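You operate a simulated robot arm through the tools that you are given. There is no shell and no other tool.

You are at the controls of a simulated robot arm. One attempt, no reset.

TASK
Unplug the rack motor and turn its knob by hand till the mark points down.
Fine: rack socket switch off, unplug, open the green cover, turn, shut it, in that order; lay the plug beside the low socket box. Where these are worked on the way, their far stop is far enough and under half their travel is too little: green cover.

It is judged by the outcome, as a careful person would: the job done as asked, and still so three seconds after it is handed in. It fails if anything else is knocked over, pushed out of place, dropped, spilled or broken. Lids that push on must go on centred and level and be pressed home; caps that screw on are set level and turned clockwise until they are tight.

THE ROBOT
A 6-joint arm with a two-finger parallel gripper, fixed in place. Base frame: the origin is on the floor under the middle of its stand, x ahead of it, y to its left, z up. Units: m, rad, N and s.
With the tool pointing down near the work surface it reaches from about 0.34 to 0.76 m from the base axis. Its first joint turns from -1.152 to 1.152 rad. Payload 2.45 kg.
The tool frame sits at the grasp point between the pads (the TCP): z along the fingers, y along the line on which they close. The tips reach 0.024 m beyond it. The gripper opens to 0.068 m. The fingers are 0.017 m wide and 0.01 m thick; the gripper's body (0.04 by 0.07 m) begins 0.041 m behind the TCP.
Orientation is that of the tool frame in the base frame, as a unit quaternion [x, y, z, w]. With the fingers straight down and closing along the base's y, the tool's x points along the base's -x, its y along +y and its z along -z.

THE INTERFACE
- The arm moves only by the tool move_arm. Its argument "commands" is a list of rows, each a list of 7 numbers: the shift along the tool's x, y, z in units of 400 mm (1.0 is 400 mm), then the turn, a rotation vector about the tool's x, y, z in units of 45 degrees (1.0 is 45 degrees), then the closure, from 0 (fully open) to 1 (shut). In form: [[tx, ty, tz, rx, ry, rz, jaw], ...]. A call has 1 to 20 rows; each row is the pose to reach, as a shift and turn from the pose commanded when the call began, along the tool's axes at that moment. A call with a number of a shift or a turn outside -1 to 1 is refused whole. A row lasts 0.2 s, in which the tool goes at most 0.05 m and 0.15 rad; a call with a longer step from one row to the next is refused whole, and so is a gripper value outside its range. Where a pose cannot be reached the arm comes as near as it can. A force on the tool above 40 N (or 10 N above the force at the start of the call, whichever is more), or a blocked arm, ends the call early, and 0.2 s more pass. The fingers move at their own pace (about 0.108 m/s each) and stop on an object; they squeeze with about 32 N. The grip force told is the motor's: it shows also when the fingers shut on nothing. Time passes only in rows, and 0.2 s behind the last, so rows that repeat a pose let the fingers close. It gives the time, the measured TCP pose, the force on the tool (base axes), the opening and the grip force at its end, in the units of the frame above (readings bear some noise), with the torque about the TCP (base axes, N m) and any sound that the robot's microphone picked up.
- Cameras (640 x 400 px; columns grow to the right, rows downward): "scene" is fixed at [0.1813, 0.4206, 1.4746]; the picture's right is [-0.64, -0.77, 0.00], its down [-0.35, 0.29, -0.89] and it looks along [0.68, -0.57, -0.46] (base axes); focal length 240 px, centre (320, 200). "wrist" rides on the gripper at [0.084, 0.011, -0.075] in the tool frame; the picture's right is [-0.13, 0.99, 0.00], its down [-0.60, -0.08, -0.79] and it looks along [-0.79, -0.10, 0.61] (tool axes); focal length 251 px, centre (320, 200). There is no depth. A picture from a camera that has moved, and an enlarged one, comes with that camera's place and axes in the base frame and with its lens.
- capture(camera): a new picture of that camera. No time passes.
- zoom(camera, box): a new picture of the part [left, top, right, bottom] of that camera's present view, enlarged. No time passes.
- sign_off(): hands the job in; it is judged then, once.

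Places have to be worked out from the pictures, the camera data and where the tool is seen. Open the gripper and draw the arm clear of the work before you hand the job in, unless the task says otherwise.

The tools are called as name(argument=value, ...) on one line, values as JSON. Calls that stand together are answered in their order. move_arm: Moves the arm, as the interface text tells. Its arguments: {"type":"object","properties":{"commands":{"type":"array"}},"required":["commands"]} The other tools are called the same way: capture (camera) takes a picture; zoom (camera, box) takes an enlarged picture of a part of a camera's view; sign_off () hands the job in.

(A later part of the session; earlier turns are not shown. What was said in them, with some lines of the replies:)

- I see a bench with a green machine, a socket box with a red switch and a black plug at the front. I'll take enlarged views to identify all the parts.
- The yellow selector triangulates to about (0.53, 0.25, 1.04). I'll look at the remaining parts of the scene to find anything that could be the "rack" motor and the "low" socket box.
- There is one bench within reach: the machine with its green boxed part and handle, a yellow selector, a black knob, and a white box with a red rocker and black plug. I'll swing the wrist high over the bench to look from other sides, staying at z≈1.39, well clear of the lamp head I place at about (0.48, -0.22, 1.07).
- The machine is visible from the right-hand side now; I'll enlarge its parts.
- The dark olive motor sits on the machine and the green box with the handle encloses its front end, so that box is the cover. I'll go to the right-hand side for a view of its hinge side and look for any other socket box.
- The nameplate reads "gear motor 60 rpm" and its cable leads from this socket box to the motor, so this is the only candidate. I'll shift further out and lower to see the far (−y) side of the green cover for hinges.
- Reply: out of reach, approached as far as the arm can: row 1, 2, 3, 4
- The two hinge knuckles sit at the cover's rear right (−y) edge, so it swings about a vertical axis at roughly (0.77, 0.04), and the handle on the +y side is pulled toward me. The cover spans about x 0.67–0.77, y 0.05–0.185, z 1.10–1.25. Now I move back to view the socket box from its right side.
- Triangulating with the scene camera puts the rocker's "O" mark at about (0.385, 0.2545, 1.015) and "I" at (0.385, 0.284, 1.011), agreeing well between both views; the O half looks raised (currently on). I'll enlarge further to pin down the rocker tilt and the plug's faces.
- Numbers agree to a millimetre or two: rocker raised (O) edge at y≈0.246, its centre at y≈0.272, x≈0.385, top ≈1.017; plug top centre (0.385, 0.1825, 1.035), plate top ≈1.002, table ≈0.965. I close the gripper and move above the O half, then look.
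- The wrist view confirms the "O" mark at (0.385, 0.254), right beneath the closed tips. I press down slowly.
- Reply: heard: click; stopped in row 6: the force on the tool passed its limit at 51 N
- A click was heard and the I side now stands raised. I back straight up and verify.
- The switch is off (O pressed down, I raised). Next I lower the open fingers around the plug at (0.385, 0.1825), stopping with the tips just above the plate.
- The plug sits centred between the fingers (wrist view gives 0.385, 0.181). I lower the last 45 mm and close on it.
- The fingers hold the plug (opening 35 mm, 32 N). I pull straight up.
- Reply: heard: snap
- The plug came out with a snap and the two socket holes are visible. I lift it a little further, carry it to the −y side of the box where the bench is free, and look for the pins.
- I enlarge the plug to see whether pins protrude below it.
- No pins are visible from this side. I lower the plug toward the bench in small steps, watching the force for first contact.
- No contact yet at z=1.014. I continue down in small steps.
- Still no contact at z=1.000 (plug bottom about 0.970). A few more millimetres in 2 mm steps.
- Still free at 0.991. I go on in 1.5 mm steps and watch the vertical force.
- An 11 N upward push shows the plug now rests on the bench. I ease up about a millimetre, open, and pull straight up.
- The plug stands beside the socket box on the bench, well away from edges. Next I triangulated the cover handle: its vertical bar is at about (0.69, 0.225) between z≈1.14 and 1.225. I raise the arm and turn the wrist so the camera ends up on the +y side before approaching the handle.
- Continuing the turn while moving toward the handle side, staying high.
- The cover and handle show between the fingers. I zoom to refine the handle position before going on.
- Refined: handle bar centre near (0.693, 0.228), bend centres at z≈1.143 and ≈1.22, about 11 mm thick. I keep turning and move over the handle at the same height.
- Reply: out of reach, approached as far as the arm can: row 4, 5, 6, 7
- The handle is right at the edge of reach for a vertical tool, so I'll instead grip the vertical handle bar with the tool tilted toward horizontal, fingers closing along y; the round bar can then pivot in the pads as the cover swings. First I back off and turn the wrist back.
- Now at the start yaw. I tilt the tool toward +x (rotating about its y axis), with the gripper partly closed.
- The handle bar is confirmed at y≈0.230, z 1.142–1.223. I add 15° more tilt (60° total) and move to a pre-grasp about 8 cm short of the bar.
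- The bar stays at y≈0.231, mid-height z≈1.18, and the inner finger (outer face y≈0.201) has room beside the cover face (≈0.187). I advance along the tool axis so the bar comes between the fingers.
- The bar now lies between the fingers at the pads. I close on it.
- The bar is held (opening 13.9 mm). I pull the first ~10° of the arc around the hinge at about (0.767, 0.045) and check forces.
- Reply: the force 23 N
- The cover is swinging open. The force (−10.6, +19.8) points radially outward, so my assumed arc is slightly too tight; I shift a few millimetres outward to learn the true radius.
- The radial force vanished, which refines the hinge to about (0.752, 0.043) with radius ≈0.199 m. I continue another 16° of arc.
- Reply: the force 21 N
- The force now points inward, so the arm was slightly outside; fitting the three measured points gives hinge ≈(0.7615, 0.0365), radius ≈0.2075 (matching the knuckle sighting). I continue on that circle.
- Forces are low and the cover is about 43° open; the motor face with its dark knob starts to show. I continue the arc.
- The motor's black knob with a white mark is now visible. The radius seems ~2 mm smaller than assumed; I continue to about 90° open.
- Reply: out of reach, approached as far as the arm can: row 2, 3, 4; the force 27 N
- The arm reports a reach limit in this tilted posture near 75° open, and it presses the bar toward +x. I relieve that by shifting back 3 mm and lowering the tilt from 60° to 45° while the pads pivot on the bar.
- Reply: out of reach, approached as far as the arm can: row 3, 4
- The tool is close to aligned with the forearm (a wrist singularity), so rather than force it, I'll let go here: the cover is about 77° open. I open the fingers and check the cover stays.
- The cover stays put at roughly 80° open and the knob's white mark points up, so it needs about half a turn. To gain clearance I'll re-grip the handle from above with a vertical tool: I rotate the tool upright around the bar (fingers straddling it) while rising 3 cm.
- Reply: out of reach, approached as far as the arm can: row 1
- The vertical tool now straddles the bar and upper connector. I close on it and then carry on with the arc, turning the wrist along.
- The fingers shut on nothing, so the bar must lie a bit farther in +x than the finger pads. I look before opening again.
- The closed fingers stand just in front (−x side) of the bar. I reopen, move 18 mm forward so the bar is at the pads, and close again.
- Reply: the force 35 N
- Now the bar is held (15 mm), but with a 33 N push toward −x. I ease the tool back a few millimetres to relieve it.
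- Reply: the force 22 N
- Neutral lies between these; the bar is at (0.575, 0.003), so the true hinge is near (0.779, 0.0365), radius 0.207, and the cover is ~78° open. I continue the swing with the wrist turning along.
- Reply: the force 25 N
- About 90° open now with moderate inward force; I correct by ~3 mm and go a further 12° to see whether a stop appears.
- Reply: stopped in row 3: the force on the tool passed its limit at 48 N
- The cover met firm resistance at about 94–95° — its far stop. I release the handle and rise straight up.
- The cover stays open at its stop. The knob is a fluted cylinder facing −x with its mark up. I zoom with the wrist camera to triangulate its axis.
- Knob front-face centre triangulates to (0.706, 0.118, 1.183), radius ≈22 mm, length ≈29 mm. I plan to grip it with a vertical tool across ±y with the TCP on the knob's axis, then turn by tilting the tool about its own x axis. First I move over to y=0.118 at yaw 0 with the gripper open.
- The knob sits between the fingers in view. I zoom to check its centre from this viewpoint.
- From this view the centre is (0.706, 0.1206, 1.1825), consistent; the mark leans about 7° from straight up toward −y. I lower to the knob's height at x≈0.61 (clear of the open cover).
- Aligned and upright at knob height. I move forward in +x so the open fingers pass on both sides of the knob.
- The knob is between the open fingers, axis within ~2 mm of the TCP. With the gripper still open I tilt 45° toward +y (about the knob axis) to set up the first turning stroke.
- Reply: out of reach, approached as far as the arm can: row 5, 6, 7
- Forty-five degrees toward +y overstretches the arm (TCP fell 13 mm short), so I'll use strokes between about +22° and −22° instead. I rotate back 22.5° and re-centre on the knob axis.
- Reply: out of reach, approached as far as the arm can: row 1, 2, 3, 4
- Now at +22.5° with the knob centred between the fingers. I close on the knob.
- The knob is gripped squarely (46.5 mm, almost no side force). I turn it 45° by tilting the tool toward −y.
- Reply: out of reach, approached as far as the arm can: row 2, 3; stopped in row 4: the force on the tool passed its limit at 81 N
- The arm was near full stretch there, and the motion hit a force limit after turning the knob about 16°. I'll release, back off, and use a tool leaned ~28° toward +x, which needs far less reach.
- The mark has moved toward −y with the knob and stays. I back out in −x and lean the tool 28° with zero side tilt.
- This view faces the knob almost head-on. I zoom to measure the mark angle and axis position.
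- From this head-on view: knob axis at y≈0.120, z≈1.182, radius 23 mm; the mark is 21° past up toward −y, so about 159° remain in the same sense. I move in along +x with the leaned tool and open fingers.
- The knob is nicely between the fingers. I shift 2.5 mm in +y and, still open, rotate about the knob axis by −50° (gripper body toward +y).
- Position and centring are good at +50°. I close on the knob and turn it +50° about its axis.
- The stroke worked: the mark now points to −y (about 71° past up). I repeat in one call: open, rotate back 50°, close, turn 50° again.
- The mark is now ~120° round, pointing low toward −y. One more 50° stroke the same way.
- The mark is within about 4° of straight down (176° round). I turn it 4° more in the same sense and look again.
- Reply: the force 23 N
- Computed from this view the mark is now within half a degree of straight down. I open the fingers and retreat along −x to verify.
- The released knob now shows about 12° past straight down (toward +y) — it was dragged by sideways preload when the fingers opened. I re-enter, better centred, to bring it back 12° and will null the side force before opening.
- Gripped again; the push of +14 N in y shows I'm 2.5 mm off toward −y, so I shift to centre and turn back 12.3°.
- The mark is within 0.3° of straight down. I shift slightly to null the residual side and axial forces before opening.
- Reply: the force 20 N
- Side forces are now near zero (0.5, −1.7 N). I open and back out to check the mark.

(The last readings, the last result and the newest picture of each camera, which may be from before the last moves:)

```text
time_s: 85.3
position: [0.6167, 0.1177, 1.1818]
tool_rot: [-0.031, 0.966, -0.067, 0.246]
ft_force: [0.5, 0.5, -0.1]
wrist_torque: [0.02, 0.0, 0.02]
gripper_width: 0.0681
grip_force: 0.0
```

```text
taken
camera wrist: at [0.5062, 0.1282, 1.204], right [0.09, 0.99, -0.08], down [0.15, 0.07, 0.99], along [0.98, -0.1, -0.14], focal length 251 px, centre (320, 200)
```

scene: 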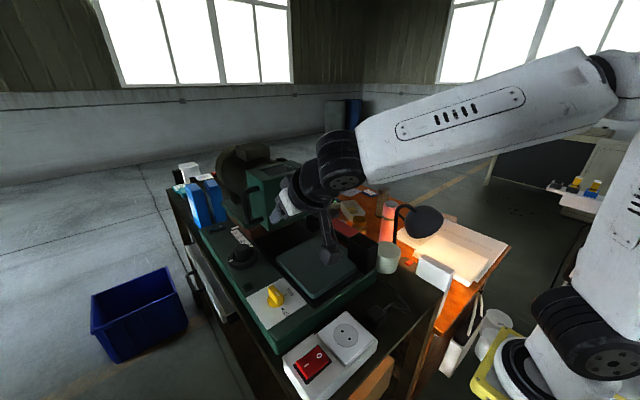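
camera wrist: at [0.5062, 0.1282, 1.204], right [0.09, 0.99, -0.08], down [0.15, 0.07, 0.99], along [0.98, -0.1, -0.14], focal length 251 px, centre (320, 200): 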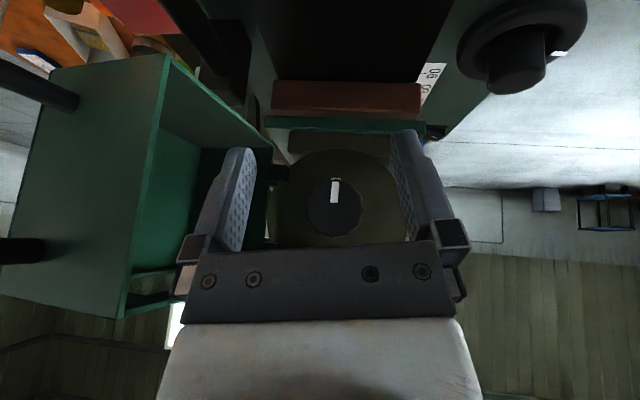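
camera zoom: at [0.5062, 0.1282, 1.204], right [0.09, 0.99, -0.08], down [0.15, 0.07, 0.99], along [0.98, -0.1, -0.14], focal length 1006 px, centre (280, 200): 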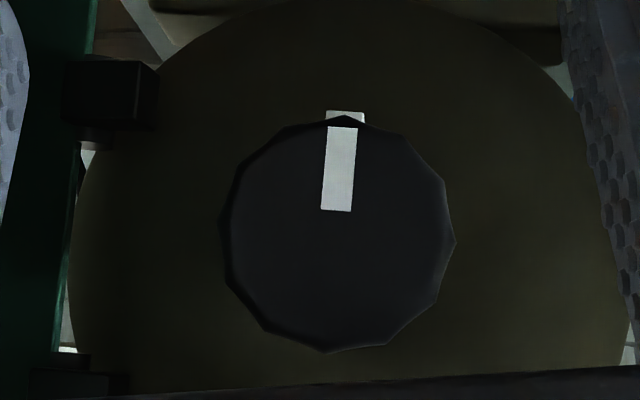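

The mark points straight down (within ~0.3°) with nothing touching it. Next I raise the arm and bring the tool upright, then I'll push the cover shut with closed fingers on its outer face.

move_arm(commands=[[0.03, 0, -0.03, 0, 0, 0, 0], [0.0, -0.01, -0.12, -0.03, 0.1, 0.012, 0.3], [-0.03, -0.02, -0.2, -0.06, 0.22, 0.025, 0.6], [-0.06, -0.03, -0.27, -0.1, 0.36, 0.043, 1], [-0.08, -0.04, -0.31, -0.14, 0.5, 0.06, 1], [-0.098, -0.05, -0.341, -0.175, 0.628, 0.0745, 1]])

capture(camera="wrist")

capture(camera="scene")

```text
time_s: 86.8
position: [0.5885, 0.1145, 1.3223]
tool_rot: [-0.003, 1.0, 0.0, 0.001]
ft_force: [-0.3, 0.5, 0.8]
wrist_torque: [0.0, 0.02, -0.04]
gripper_width: 0.0
grip_force: 24.0
```

```text
taken
camera wrist: at [0.5033, 0.1244, 1.3941], right [0.12, 0.99, 0.0], down [0.6, -0.08, 0.79], along [0.79, -0.1, -0.61], focal length 251 px, centre (320, 200)
```

wrist: 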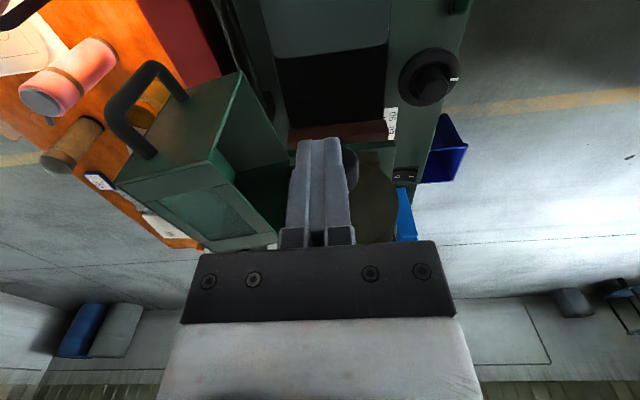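

```text
taken
```

scene: 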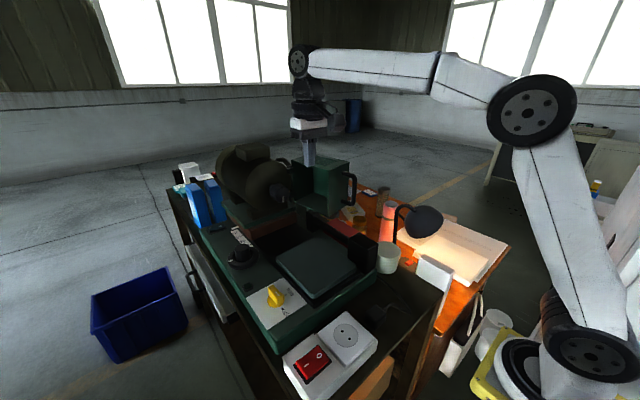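

The cover measures about 95° open, its former front panel now facing −y at y≈−0.066. With the gripper shut I travel over it at z≈1.30 and come down on its −y side.

move_arm(commands=[[-0.015, -0.105, 0.02, 0, 0, 0, 1], [-0.029, -0.211, 0.043, 0, 0, 0, 1], [-0.065, -0.3, 0.047, 0, 0, 0, 1], [-0.1, -0.38, 0.051, 0, 0, 0, 1], [-0.129, -0.461, 0.055, 0, 0, 0, 1], [-0.157, -0.53, 0.075, 0, 0, 0, 1], [-0.184, -0.599, 0.093, 0, 0, 0, 1], [-0.184, -0.599, 0.17, 0, 0, 0, 1], [-0.184, -0.599, 0.243, 0, 0, 0, 1]])

capture(camera="wrist")

capture(camera="scene")

```text
time_s: 88.8
position: [0.6607, -0.1208, 1.2248]
tool_rot: [-0.002, 1.0, 0.001, 0.003]
ft_force: [0.7, -0.1, -0.5]
wrist_torque: [0.03, -0.02, 0.01]
gripper_width: 0.0001
grip_force: 23.7
```

```text
taken
camera wrist: at [0.576, -0.1116, 1.296], right [0.12, 0.99, 0.0], down [0.6, -0.08, 0.8], along [0.79, -0.1, -0.61], focal length 251 px, centre (320, 200)
```

wrist: 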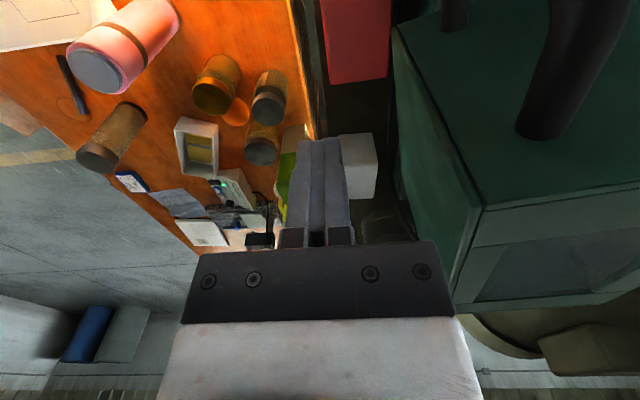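

```text
taken
```

scene: 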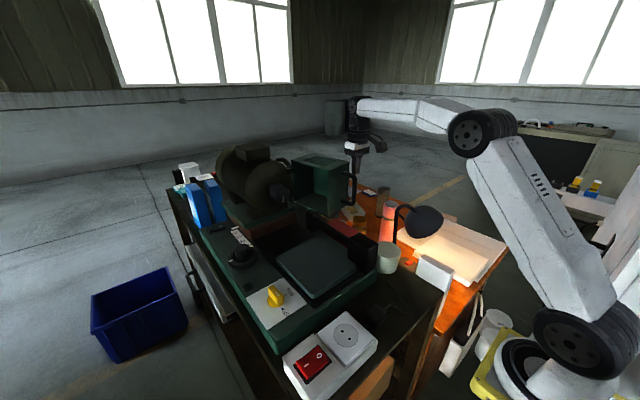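

The finger stands 4 cm from the panel (its top corner at (0.642, −0.072)). I push in +y and follow the cover's arc around the hinge at a gentle pace.

move_arm(commands=[[-0.001, 0.052, 0, 0, 0, 0, 1], [-0.001, 0.0895, 0, 0, 0, 0, 1], [0.024, 0.123, 0, 0, 0, 0, 1], [0.0465, 0.1518, 0, 0, 0, 0, 1], [0.0663, 0.1825, 0, 0, 0, 0, 1], [0.0833, 0.215, 0, 0, 0, 0, 1], [0.0973, 0.2488, 0, 0, 0, 0, 1], [0.1083, 0.2835, 0, 0, 0, 0, 1], [0.1165, 0.319, 0, 0, 0, 0, 1], [0.1213, 0.3553, 0, 0, 0, 0, 1], [0.123, 0.3918, 0, 0, 0, 0, 1], [0.1215, 0.4283, 0, 0, 0, 0, 1]])

capture(camera="wrist")

zoom(camera="scene", box=[220, 120, 400, 260])

```text
time_s: 91.3
position: [0.6117, 0.0469, 1.2218]
tool_rot: [-0.002, 1.0, 0.001, 0.002]
ft_force: [-0.2, 0.7, 0.4]
wrist_torque: [-0.03, 0.0, 0.02]
gripper_width: 0.0002
grip_force: 23.6
```

```text
taken
camera wrist: at [0.5272, 0.0577, 1.2947], right [0.12, 0.99, 0.0], down [0.6, -0.08, 0.8], along [0.79, -0.1, -0.61], focal length 251 px, centre (320, 200)
```

wrist: 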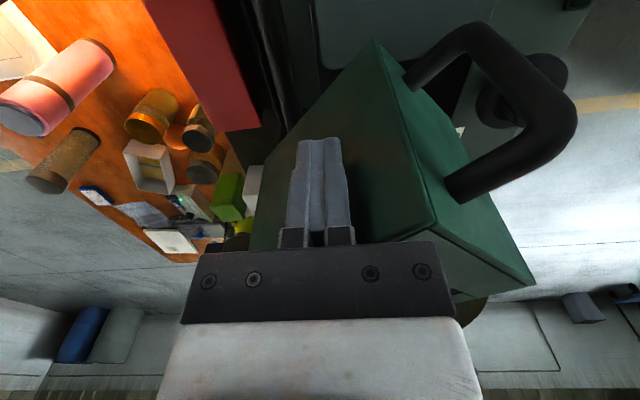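

```text
2.86 times, centred on (310, 190) of scene
camera zoom: at [0.1813, 0.4206, 1.4746], right [-0.64, -0.77, 0.0], down [-0.35, 0.29, -0.89], along [0.68, -0.57, -0.46], focal length 685 px, centre (349, 229)
```

zoom: 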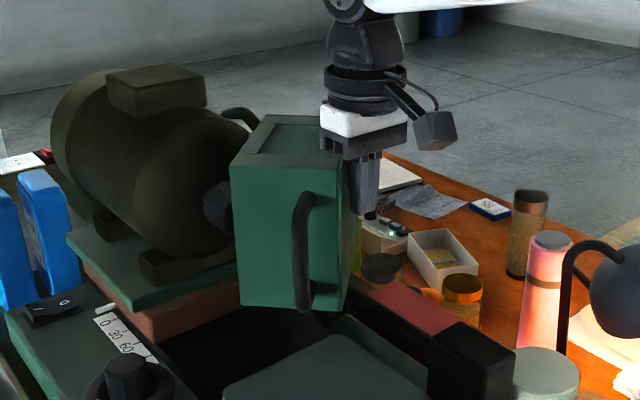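

The cover follows, about 43° left. I continue the arc to about 8° from shut.

move_arm(commands=[[-0.0045, 0.0363, 0, 0, 0, 0, 1], [-0.0125, 0.072, 0, 0, 0, 0, 1], [-0.0233, 0.1068, 0, 0, 0, 0, 1], [-0.037, 0.1408, 0, 0, 0, 0, 1], [-0.0538, 0.173, 0, 0, 0, 0, 1], [-0.0735, 0.204, 0, 0, 0, 0, 1], [-0.0955, 0.233, 0, 0, 0, 0, 1], [-0.105, 0.245, 0, 0, 0, 0, 1]])

capture(camera="wrist")

zoom(camera="scene", box=[200, 120, 380, 260])

```text
time_s: 93.2
position: [0.6546, 0.1464, 1.2222]
tool_rot: [-0.003, 1.0, 0.001, 0.002]
ft_force: [-0.1, -0.6, -0.8]
wrist_torque: [0.01, 0.0, -0.03]
gripper_width: 0.0001
grip_force: 24.4
```

```text
taken
camera wrist: at [0.5698, 0.1566, 1.2957], right [0.12, 0.99, 0.0], down [0.6, -0.08, 0.8], along [0.79, -0.1, -0.61], focal length 251 px, centre (320, 200)
```

wrist: 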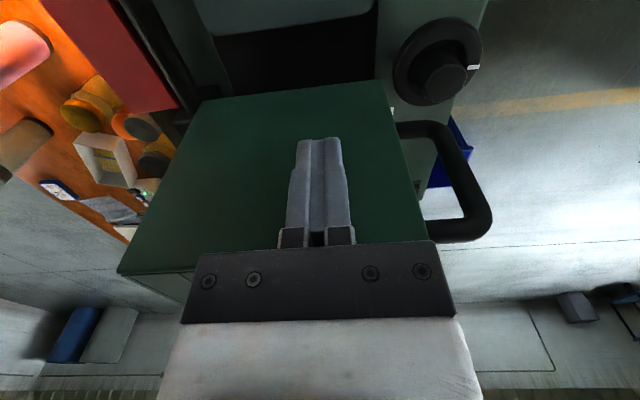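

```text
2.86 times, centred on (290, 190) of scene
camera zoom: at [0.1813, 0.4207, 1.4746], right [-0.64, -0.77, 0.0], down [-0.35, 0.29, -0.89], along [0.68, -0.57, -0.46], focal length 685 px, centre (406, 229)
```

zoom: 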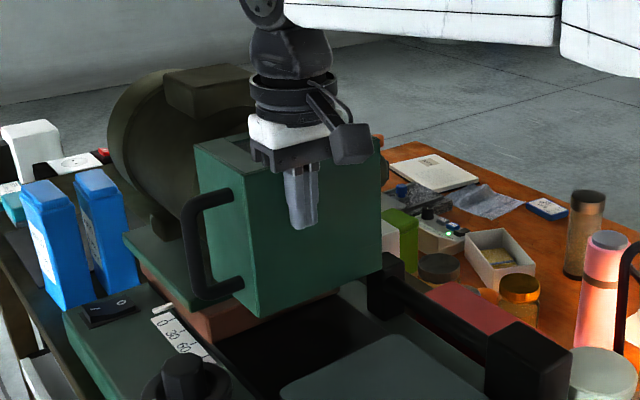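

Nearly shut (~8° left). I push the last bit gently in small steps until it seats.

move_arm(commands=[[-0.008, 0.008, 0, 0, 0, 0, 1], [-0.015, 0.015, 0, 0, 0, 0, 1], [-0.022, 0.022, 0, 0, 0, 0, 1], [-0.029, 0.028, 0, 0, 0, 0, 1], [-0.036, 0.034, 0, 0, 0, 0, 1], [-0.042, 0.04, 0, 0, 0, 0, 1]])

zoom(camera="scene", box=[200, 120, 380, 260])

```text
time_s: 94.1
position: [0.6615, 0.1524, 1.2224]
tool_rot: [0.0, 1.0, -0.003, -0.007]
ft_force: [-19.8, -6.7, 4.0]
wrist_torque: [0.16, -0.64, -0.16]
gripper_width: 0.0
grip_force: 24.0
stopped in row 4: the force on the tool passed its limit at 47 N (the readings are from after the stop); the commanded pose is now the measured one
```

```text
2.86 times, centred on (290, 190) of scene
camera zoom: at [0.1804, 0.4204, 1.4748], right [-0.64, -0.77, 0.0], down [-0.35, 0.29, -0.89], along [0.69, -0.57, -0.46], focal length 685 px, centre (406, 229)
```

zoom: 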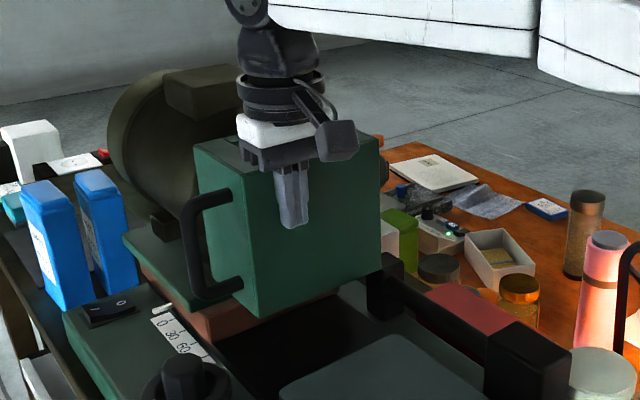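

The force limit tripped with the panel at x≈0.670, exactly its original closed place — the cover is seated. I back off in −x and rise, then compare with the original picture.

move_arm(commands=[[0.02, 0, 0, 0, 0, 0, 1], [0.08, 0, -0.02, 0, 0, 0, 1], [0.17, 0, -0.08, 0, 0, 0, 1], [0.28, 0, -0.16, 0, 0, 0, 0.6], [0.38, 0, -0.22, 0, 0, 0, 0.3], [0.46, -0.05, -0.3, 0, 0, 0, 0]])

capture(camera="scene")

zoom(camera="scene", box=[160, 140, 320, 260])

capture(camera="wrist")

```text
refused: row 4 steps farther than a row can; nothing moved
```

```text
taken
```

scene: 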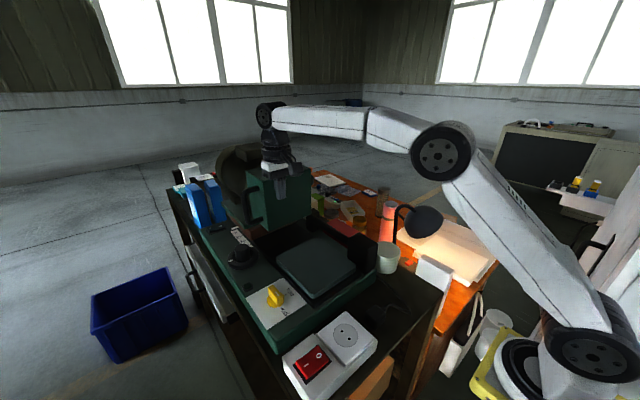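

```text
3.33 times, centred on (240, 200) of scene
camera zoom: at [0.1804, 0.4204, 1.4748], right [-0.64, -0.77, 0.0], down [-0.35, 0.29, -0.89], along [0.69, -0.57, -0.46], focal length 800 px, centre (587, 200)
```

zoom: 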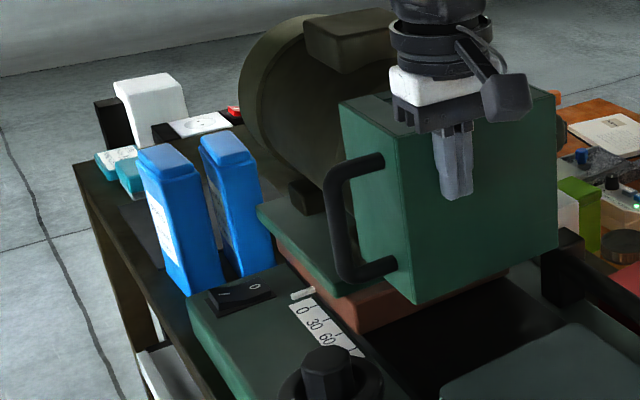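

```text
taken
camera wrist: at [0.5769, 0.1632, 1.2977], right [0.13, 0.99, -0.01], down [0.61, -0.07, 0.79], along [0.78, -0.11, -0.62], focal length 251 px, centre (320, 200)
```

wrist: 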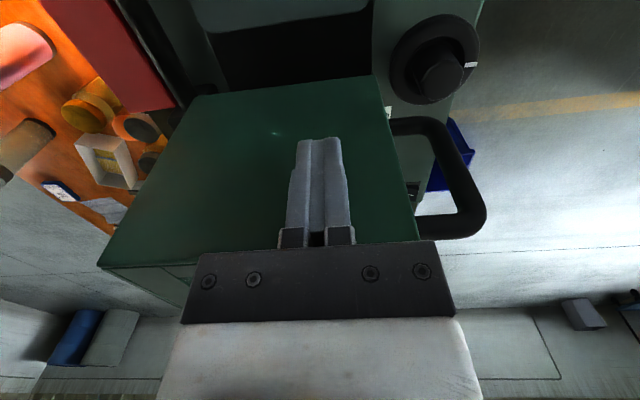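

The cover's outline coincides with the original picture, so it is fully shut. My retreat call was refused for a too-long step; I resend with shorter steps.

move_arm(commands=[[0.02, 0, 0, 0, 0, 0, 1], [0.08, 0, -0.02, 0, 0, 0, 1], [0.16, 0, -0.07, 0, 0, 0, 1], [0.24, 0, -0.13, 0, 0, 0, 0.6], [0.32, 0, -0.19, 0, 0, 0, 0.3], [0.39, -0.03, -0.25, 0, 0, 0, 0], [0.46, -0.06, -0.3, 0, 0, 0, 0]])

capture(camera="scene")

zoom(camera="scene", box=[160, 140, 320, 260])

capture(camera="wrist")

zoom(camera="scene", box=[270, 270, 430, 400])

```text
time_s: 95.7
position: [0.4774, 0.1267, 1.3445]
tool_rot: [-0.001, 1.0, -0.002, -0.006]
ft_force: [-0.1, -0.1, 0.5]
wrist_torque: [-0.01, -0.05, 0.01]
gripper_width: 0.0681
grip_force: 0.1
```

```text
taken
```

scene: 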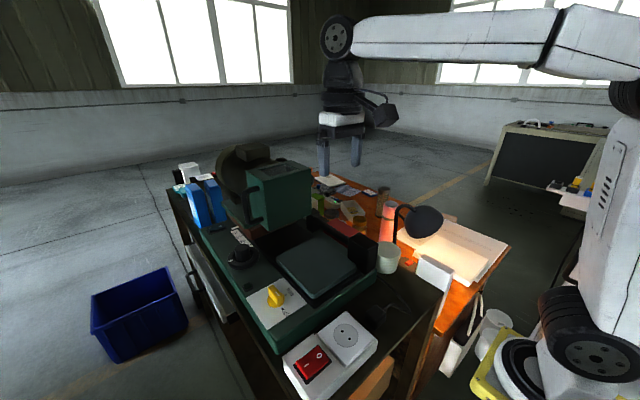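

```text
3.33 times, centred on (240, 200) of scene
camera zoom: at [0.1812, 0.4206, 1.4746], right [-0.64, -0.77, 0.0], down [-0.35, 0.29, -0.89], along [0.68, -0.57, -0.46], focal length 800 px, centre (587, 200)
```

zoom: 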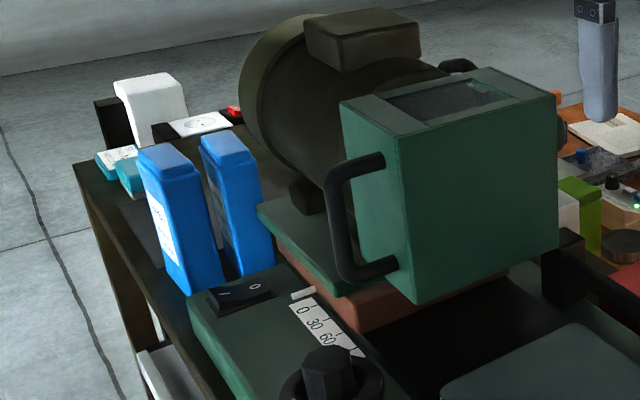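

```text
taken
camera wrist: at [0.394, 0.1383, 1.4187], right [0.13, 0.99, -0.01], down [0.61, -0.07, 0.79], along [0.78, -0.1, -0.62], focal length 251 px, centre (320, 200)
```

wrist: 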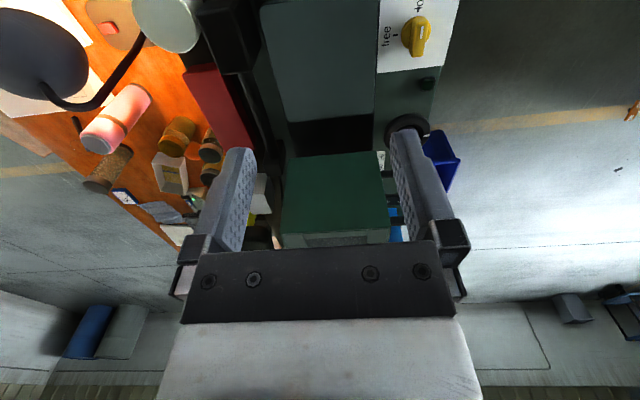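

```text
3.08 times, centred on (350, 335) of scene
camera zoom: at [0.1812, 0.4206, 1.4746], right [-0.64, -0.77, 0.0], down [-0.35, 0.29, -0.89], along [0.68, -0.57, -0.46], focal length 738 px, centre (228, -215)
```

zoom: 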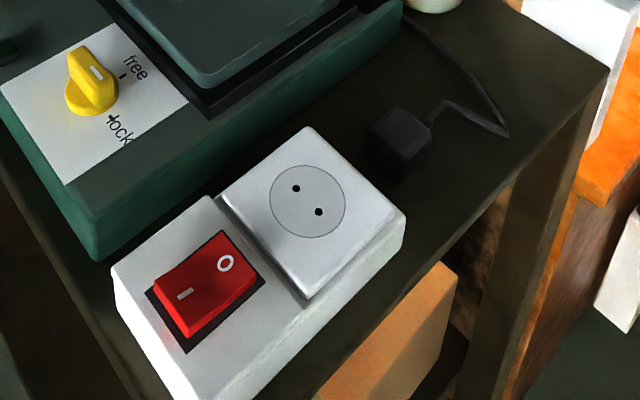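

Everything checks out: switch off, plug standing on the bench beside the socket box, cover shut exactly as at the start, other items untouched. I draw the arm back up toward its starting pose and take a final look.

move_arm(commands=[[0.05, 0.06, -0.04, 0, 0, 0, 0], [0.1, 0.13, -0.08, 0, 0, 0, 0], [0.15, 0.2, -0.11, 0, 0, 0, 0], [0.15, 0.27, -0.11, 0, 0, 0, 0], [0.15, 0.33, -0.11, 0, 0, 0, 0], [0.15, 0.33, -0.11, 0, 0, 0, 0]])

capture(camera="scene")

capture(camera="wrist")

zoom(camera="wrist", box=[200, 100, 360, 260])

```text
time_s: 97.1
position: [0.4194, 0.2625, 1.3908]
tool_rot: [0.0, 1.0, -0.003, -0.006]
ft_force: [-0.4, -0.5, 0.8]
wrist_torque: [-0.01, 0.01, -0.02]
gripper_width: 0.068
grip_force: 0.0
```

```text
taken
```

scene: 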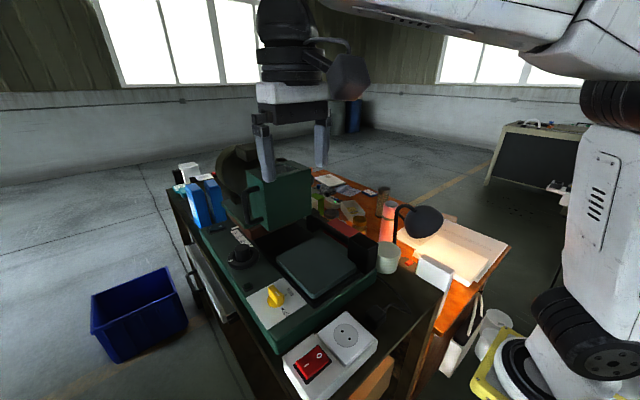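

```text
taken
camera wrist: at [0.3352, 0.2729, 1.464], right [0.13, 0.99, -0.01], down [0.61, -0.07, 0.79], along [0.78, -0.1, -0.62], focal length 251 px, centre (320, 200)
```

wrist: 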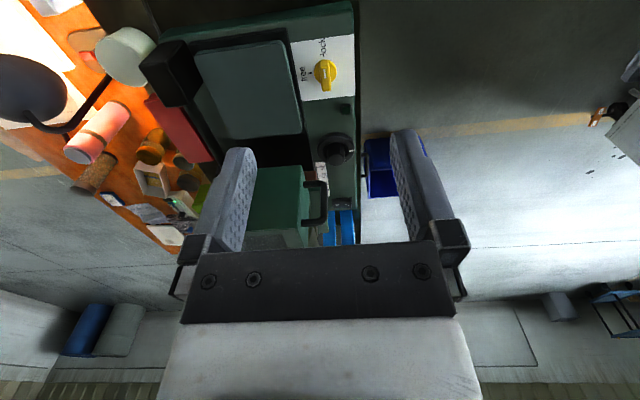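

```text
2.50 times, centred on (280, 180) of wrist
camera zoom: at [0.3352, 0.2729, 1.464], right [0.13, 0.99, -0.01], down [0.61, -0.07, 0.79], along [0.78, -0.1, -0.62], focal length 629 px, centre (420, 250)
```

zoom: 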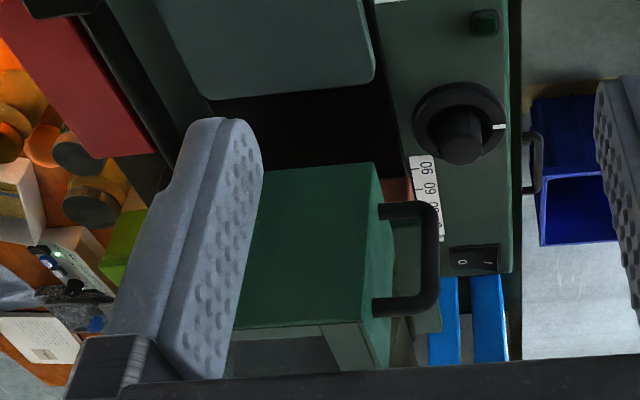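

The final views show the cover shut, the socket switched off, the plug resting beside the box, everything else in place, and the open gripper clear of the work. I hand the job in.

sign_off()

```text
The job is handed in.
```

The job is done in the order you gave and handed in.

- **Switch:** the red rocker on the socket box is off. It clicked, and the O side is down.
- **Plug:** it is out of the socket and on the bench about 3 cm from the socket box. It stands upright on its base rather than lying on its side.
- **Green cover:** I opened it to its far stop, about 95°, before touching the knob.
- **Knob:** the mark points straight down. My last view, with nothing touching it, showed it less than half a degree off. My first try left it about 12° past down, so I gripped it again and brought it back. I couldn't see the knob again once the cover was shut.
- **Cover shut:** I pushed it until it seated, and its outline matches the first picture.

The arm is back near its starting pose with the gripper open. Nothing else looks moved in the last pictures. The force limit stopped the arm a few times: pressing the switch, at the cover's stops, and once while turning the knob, where it peaked at 81 N. I saw no damage from that.
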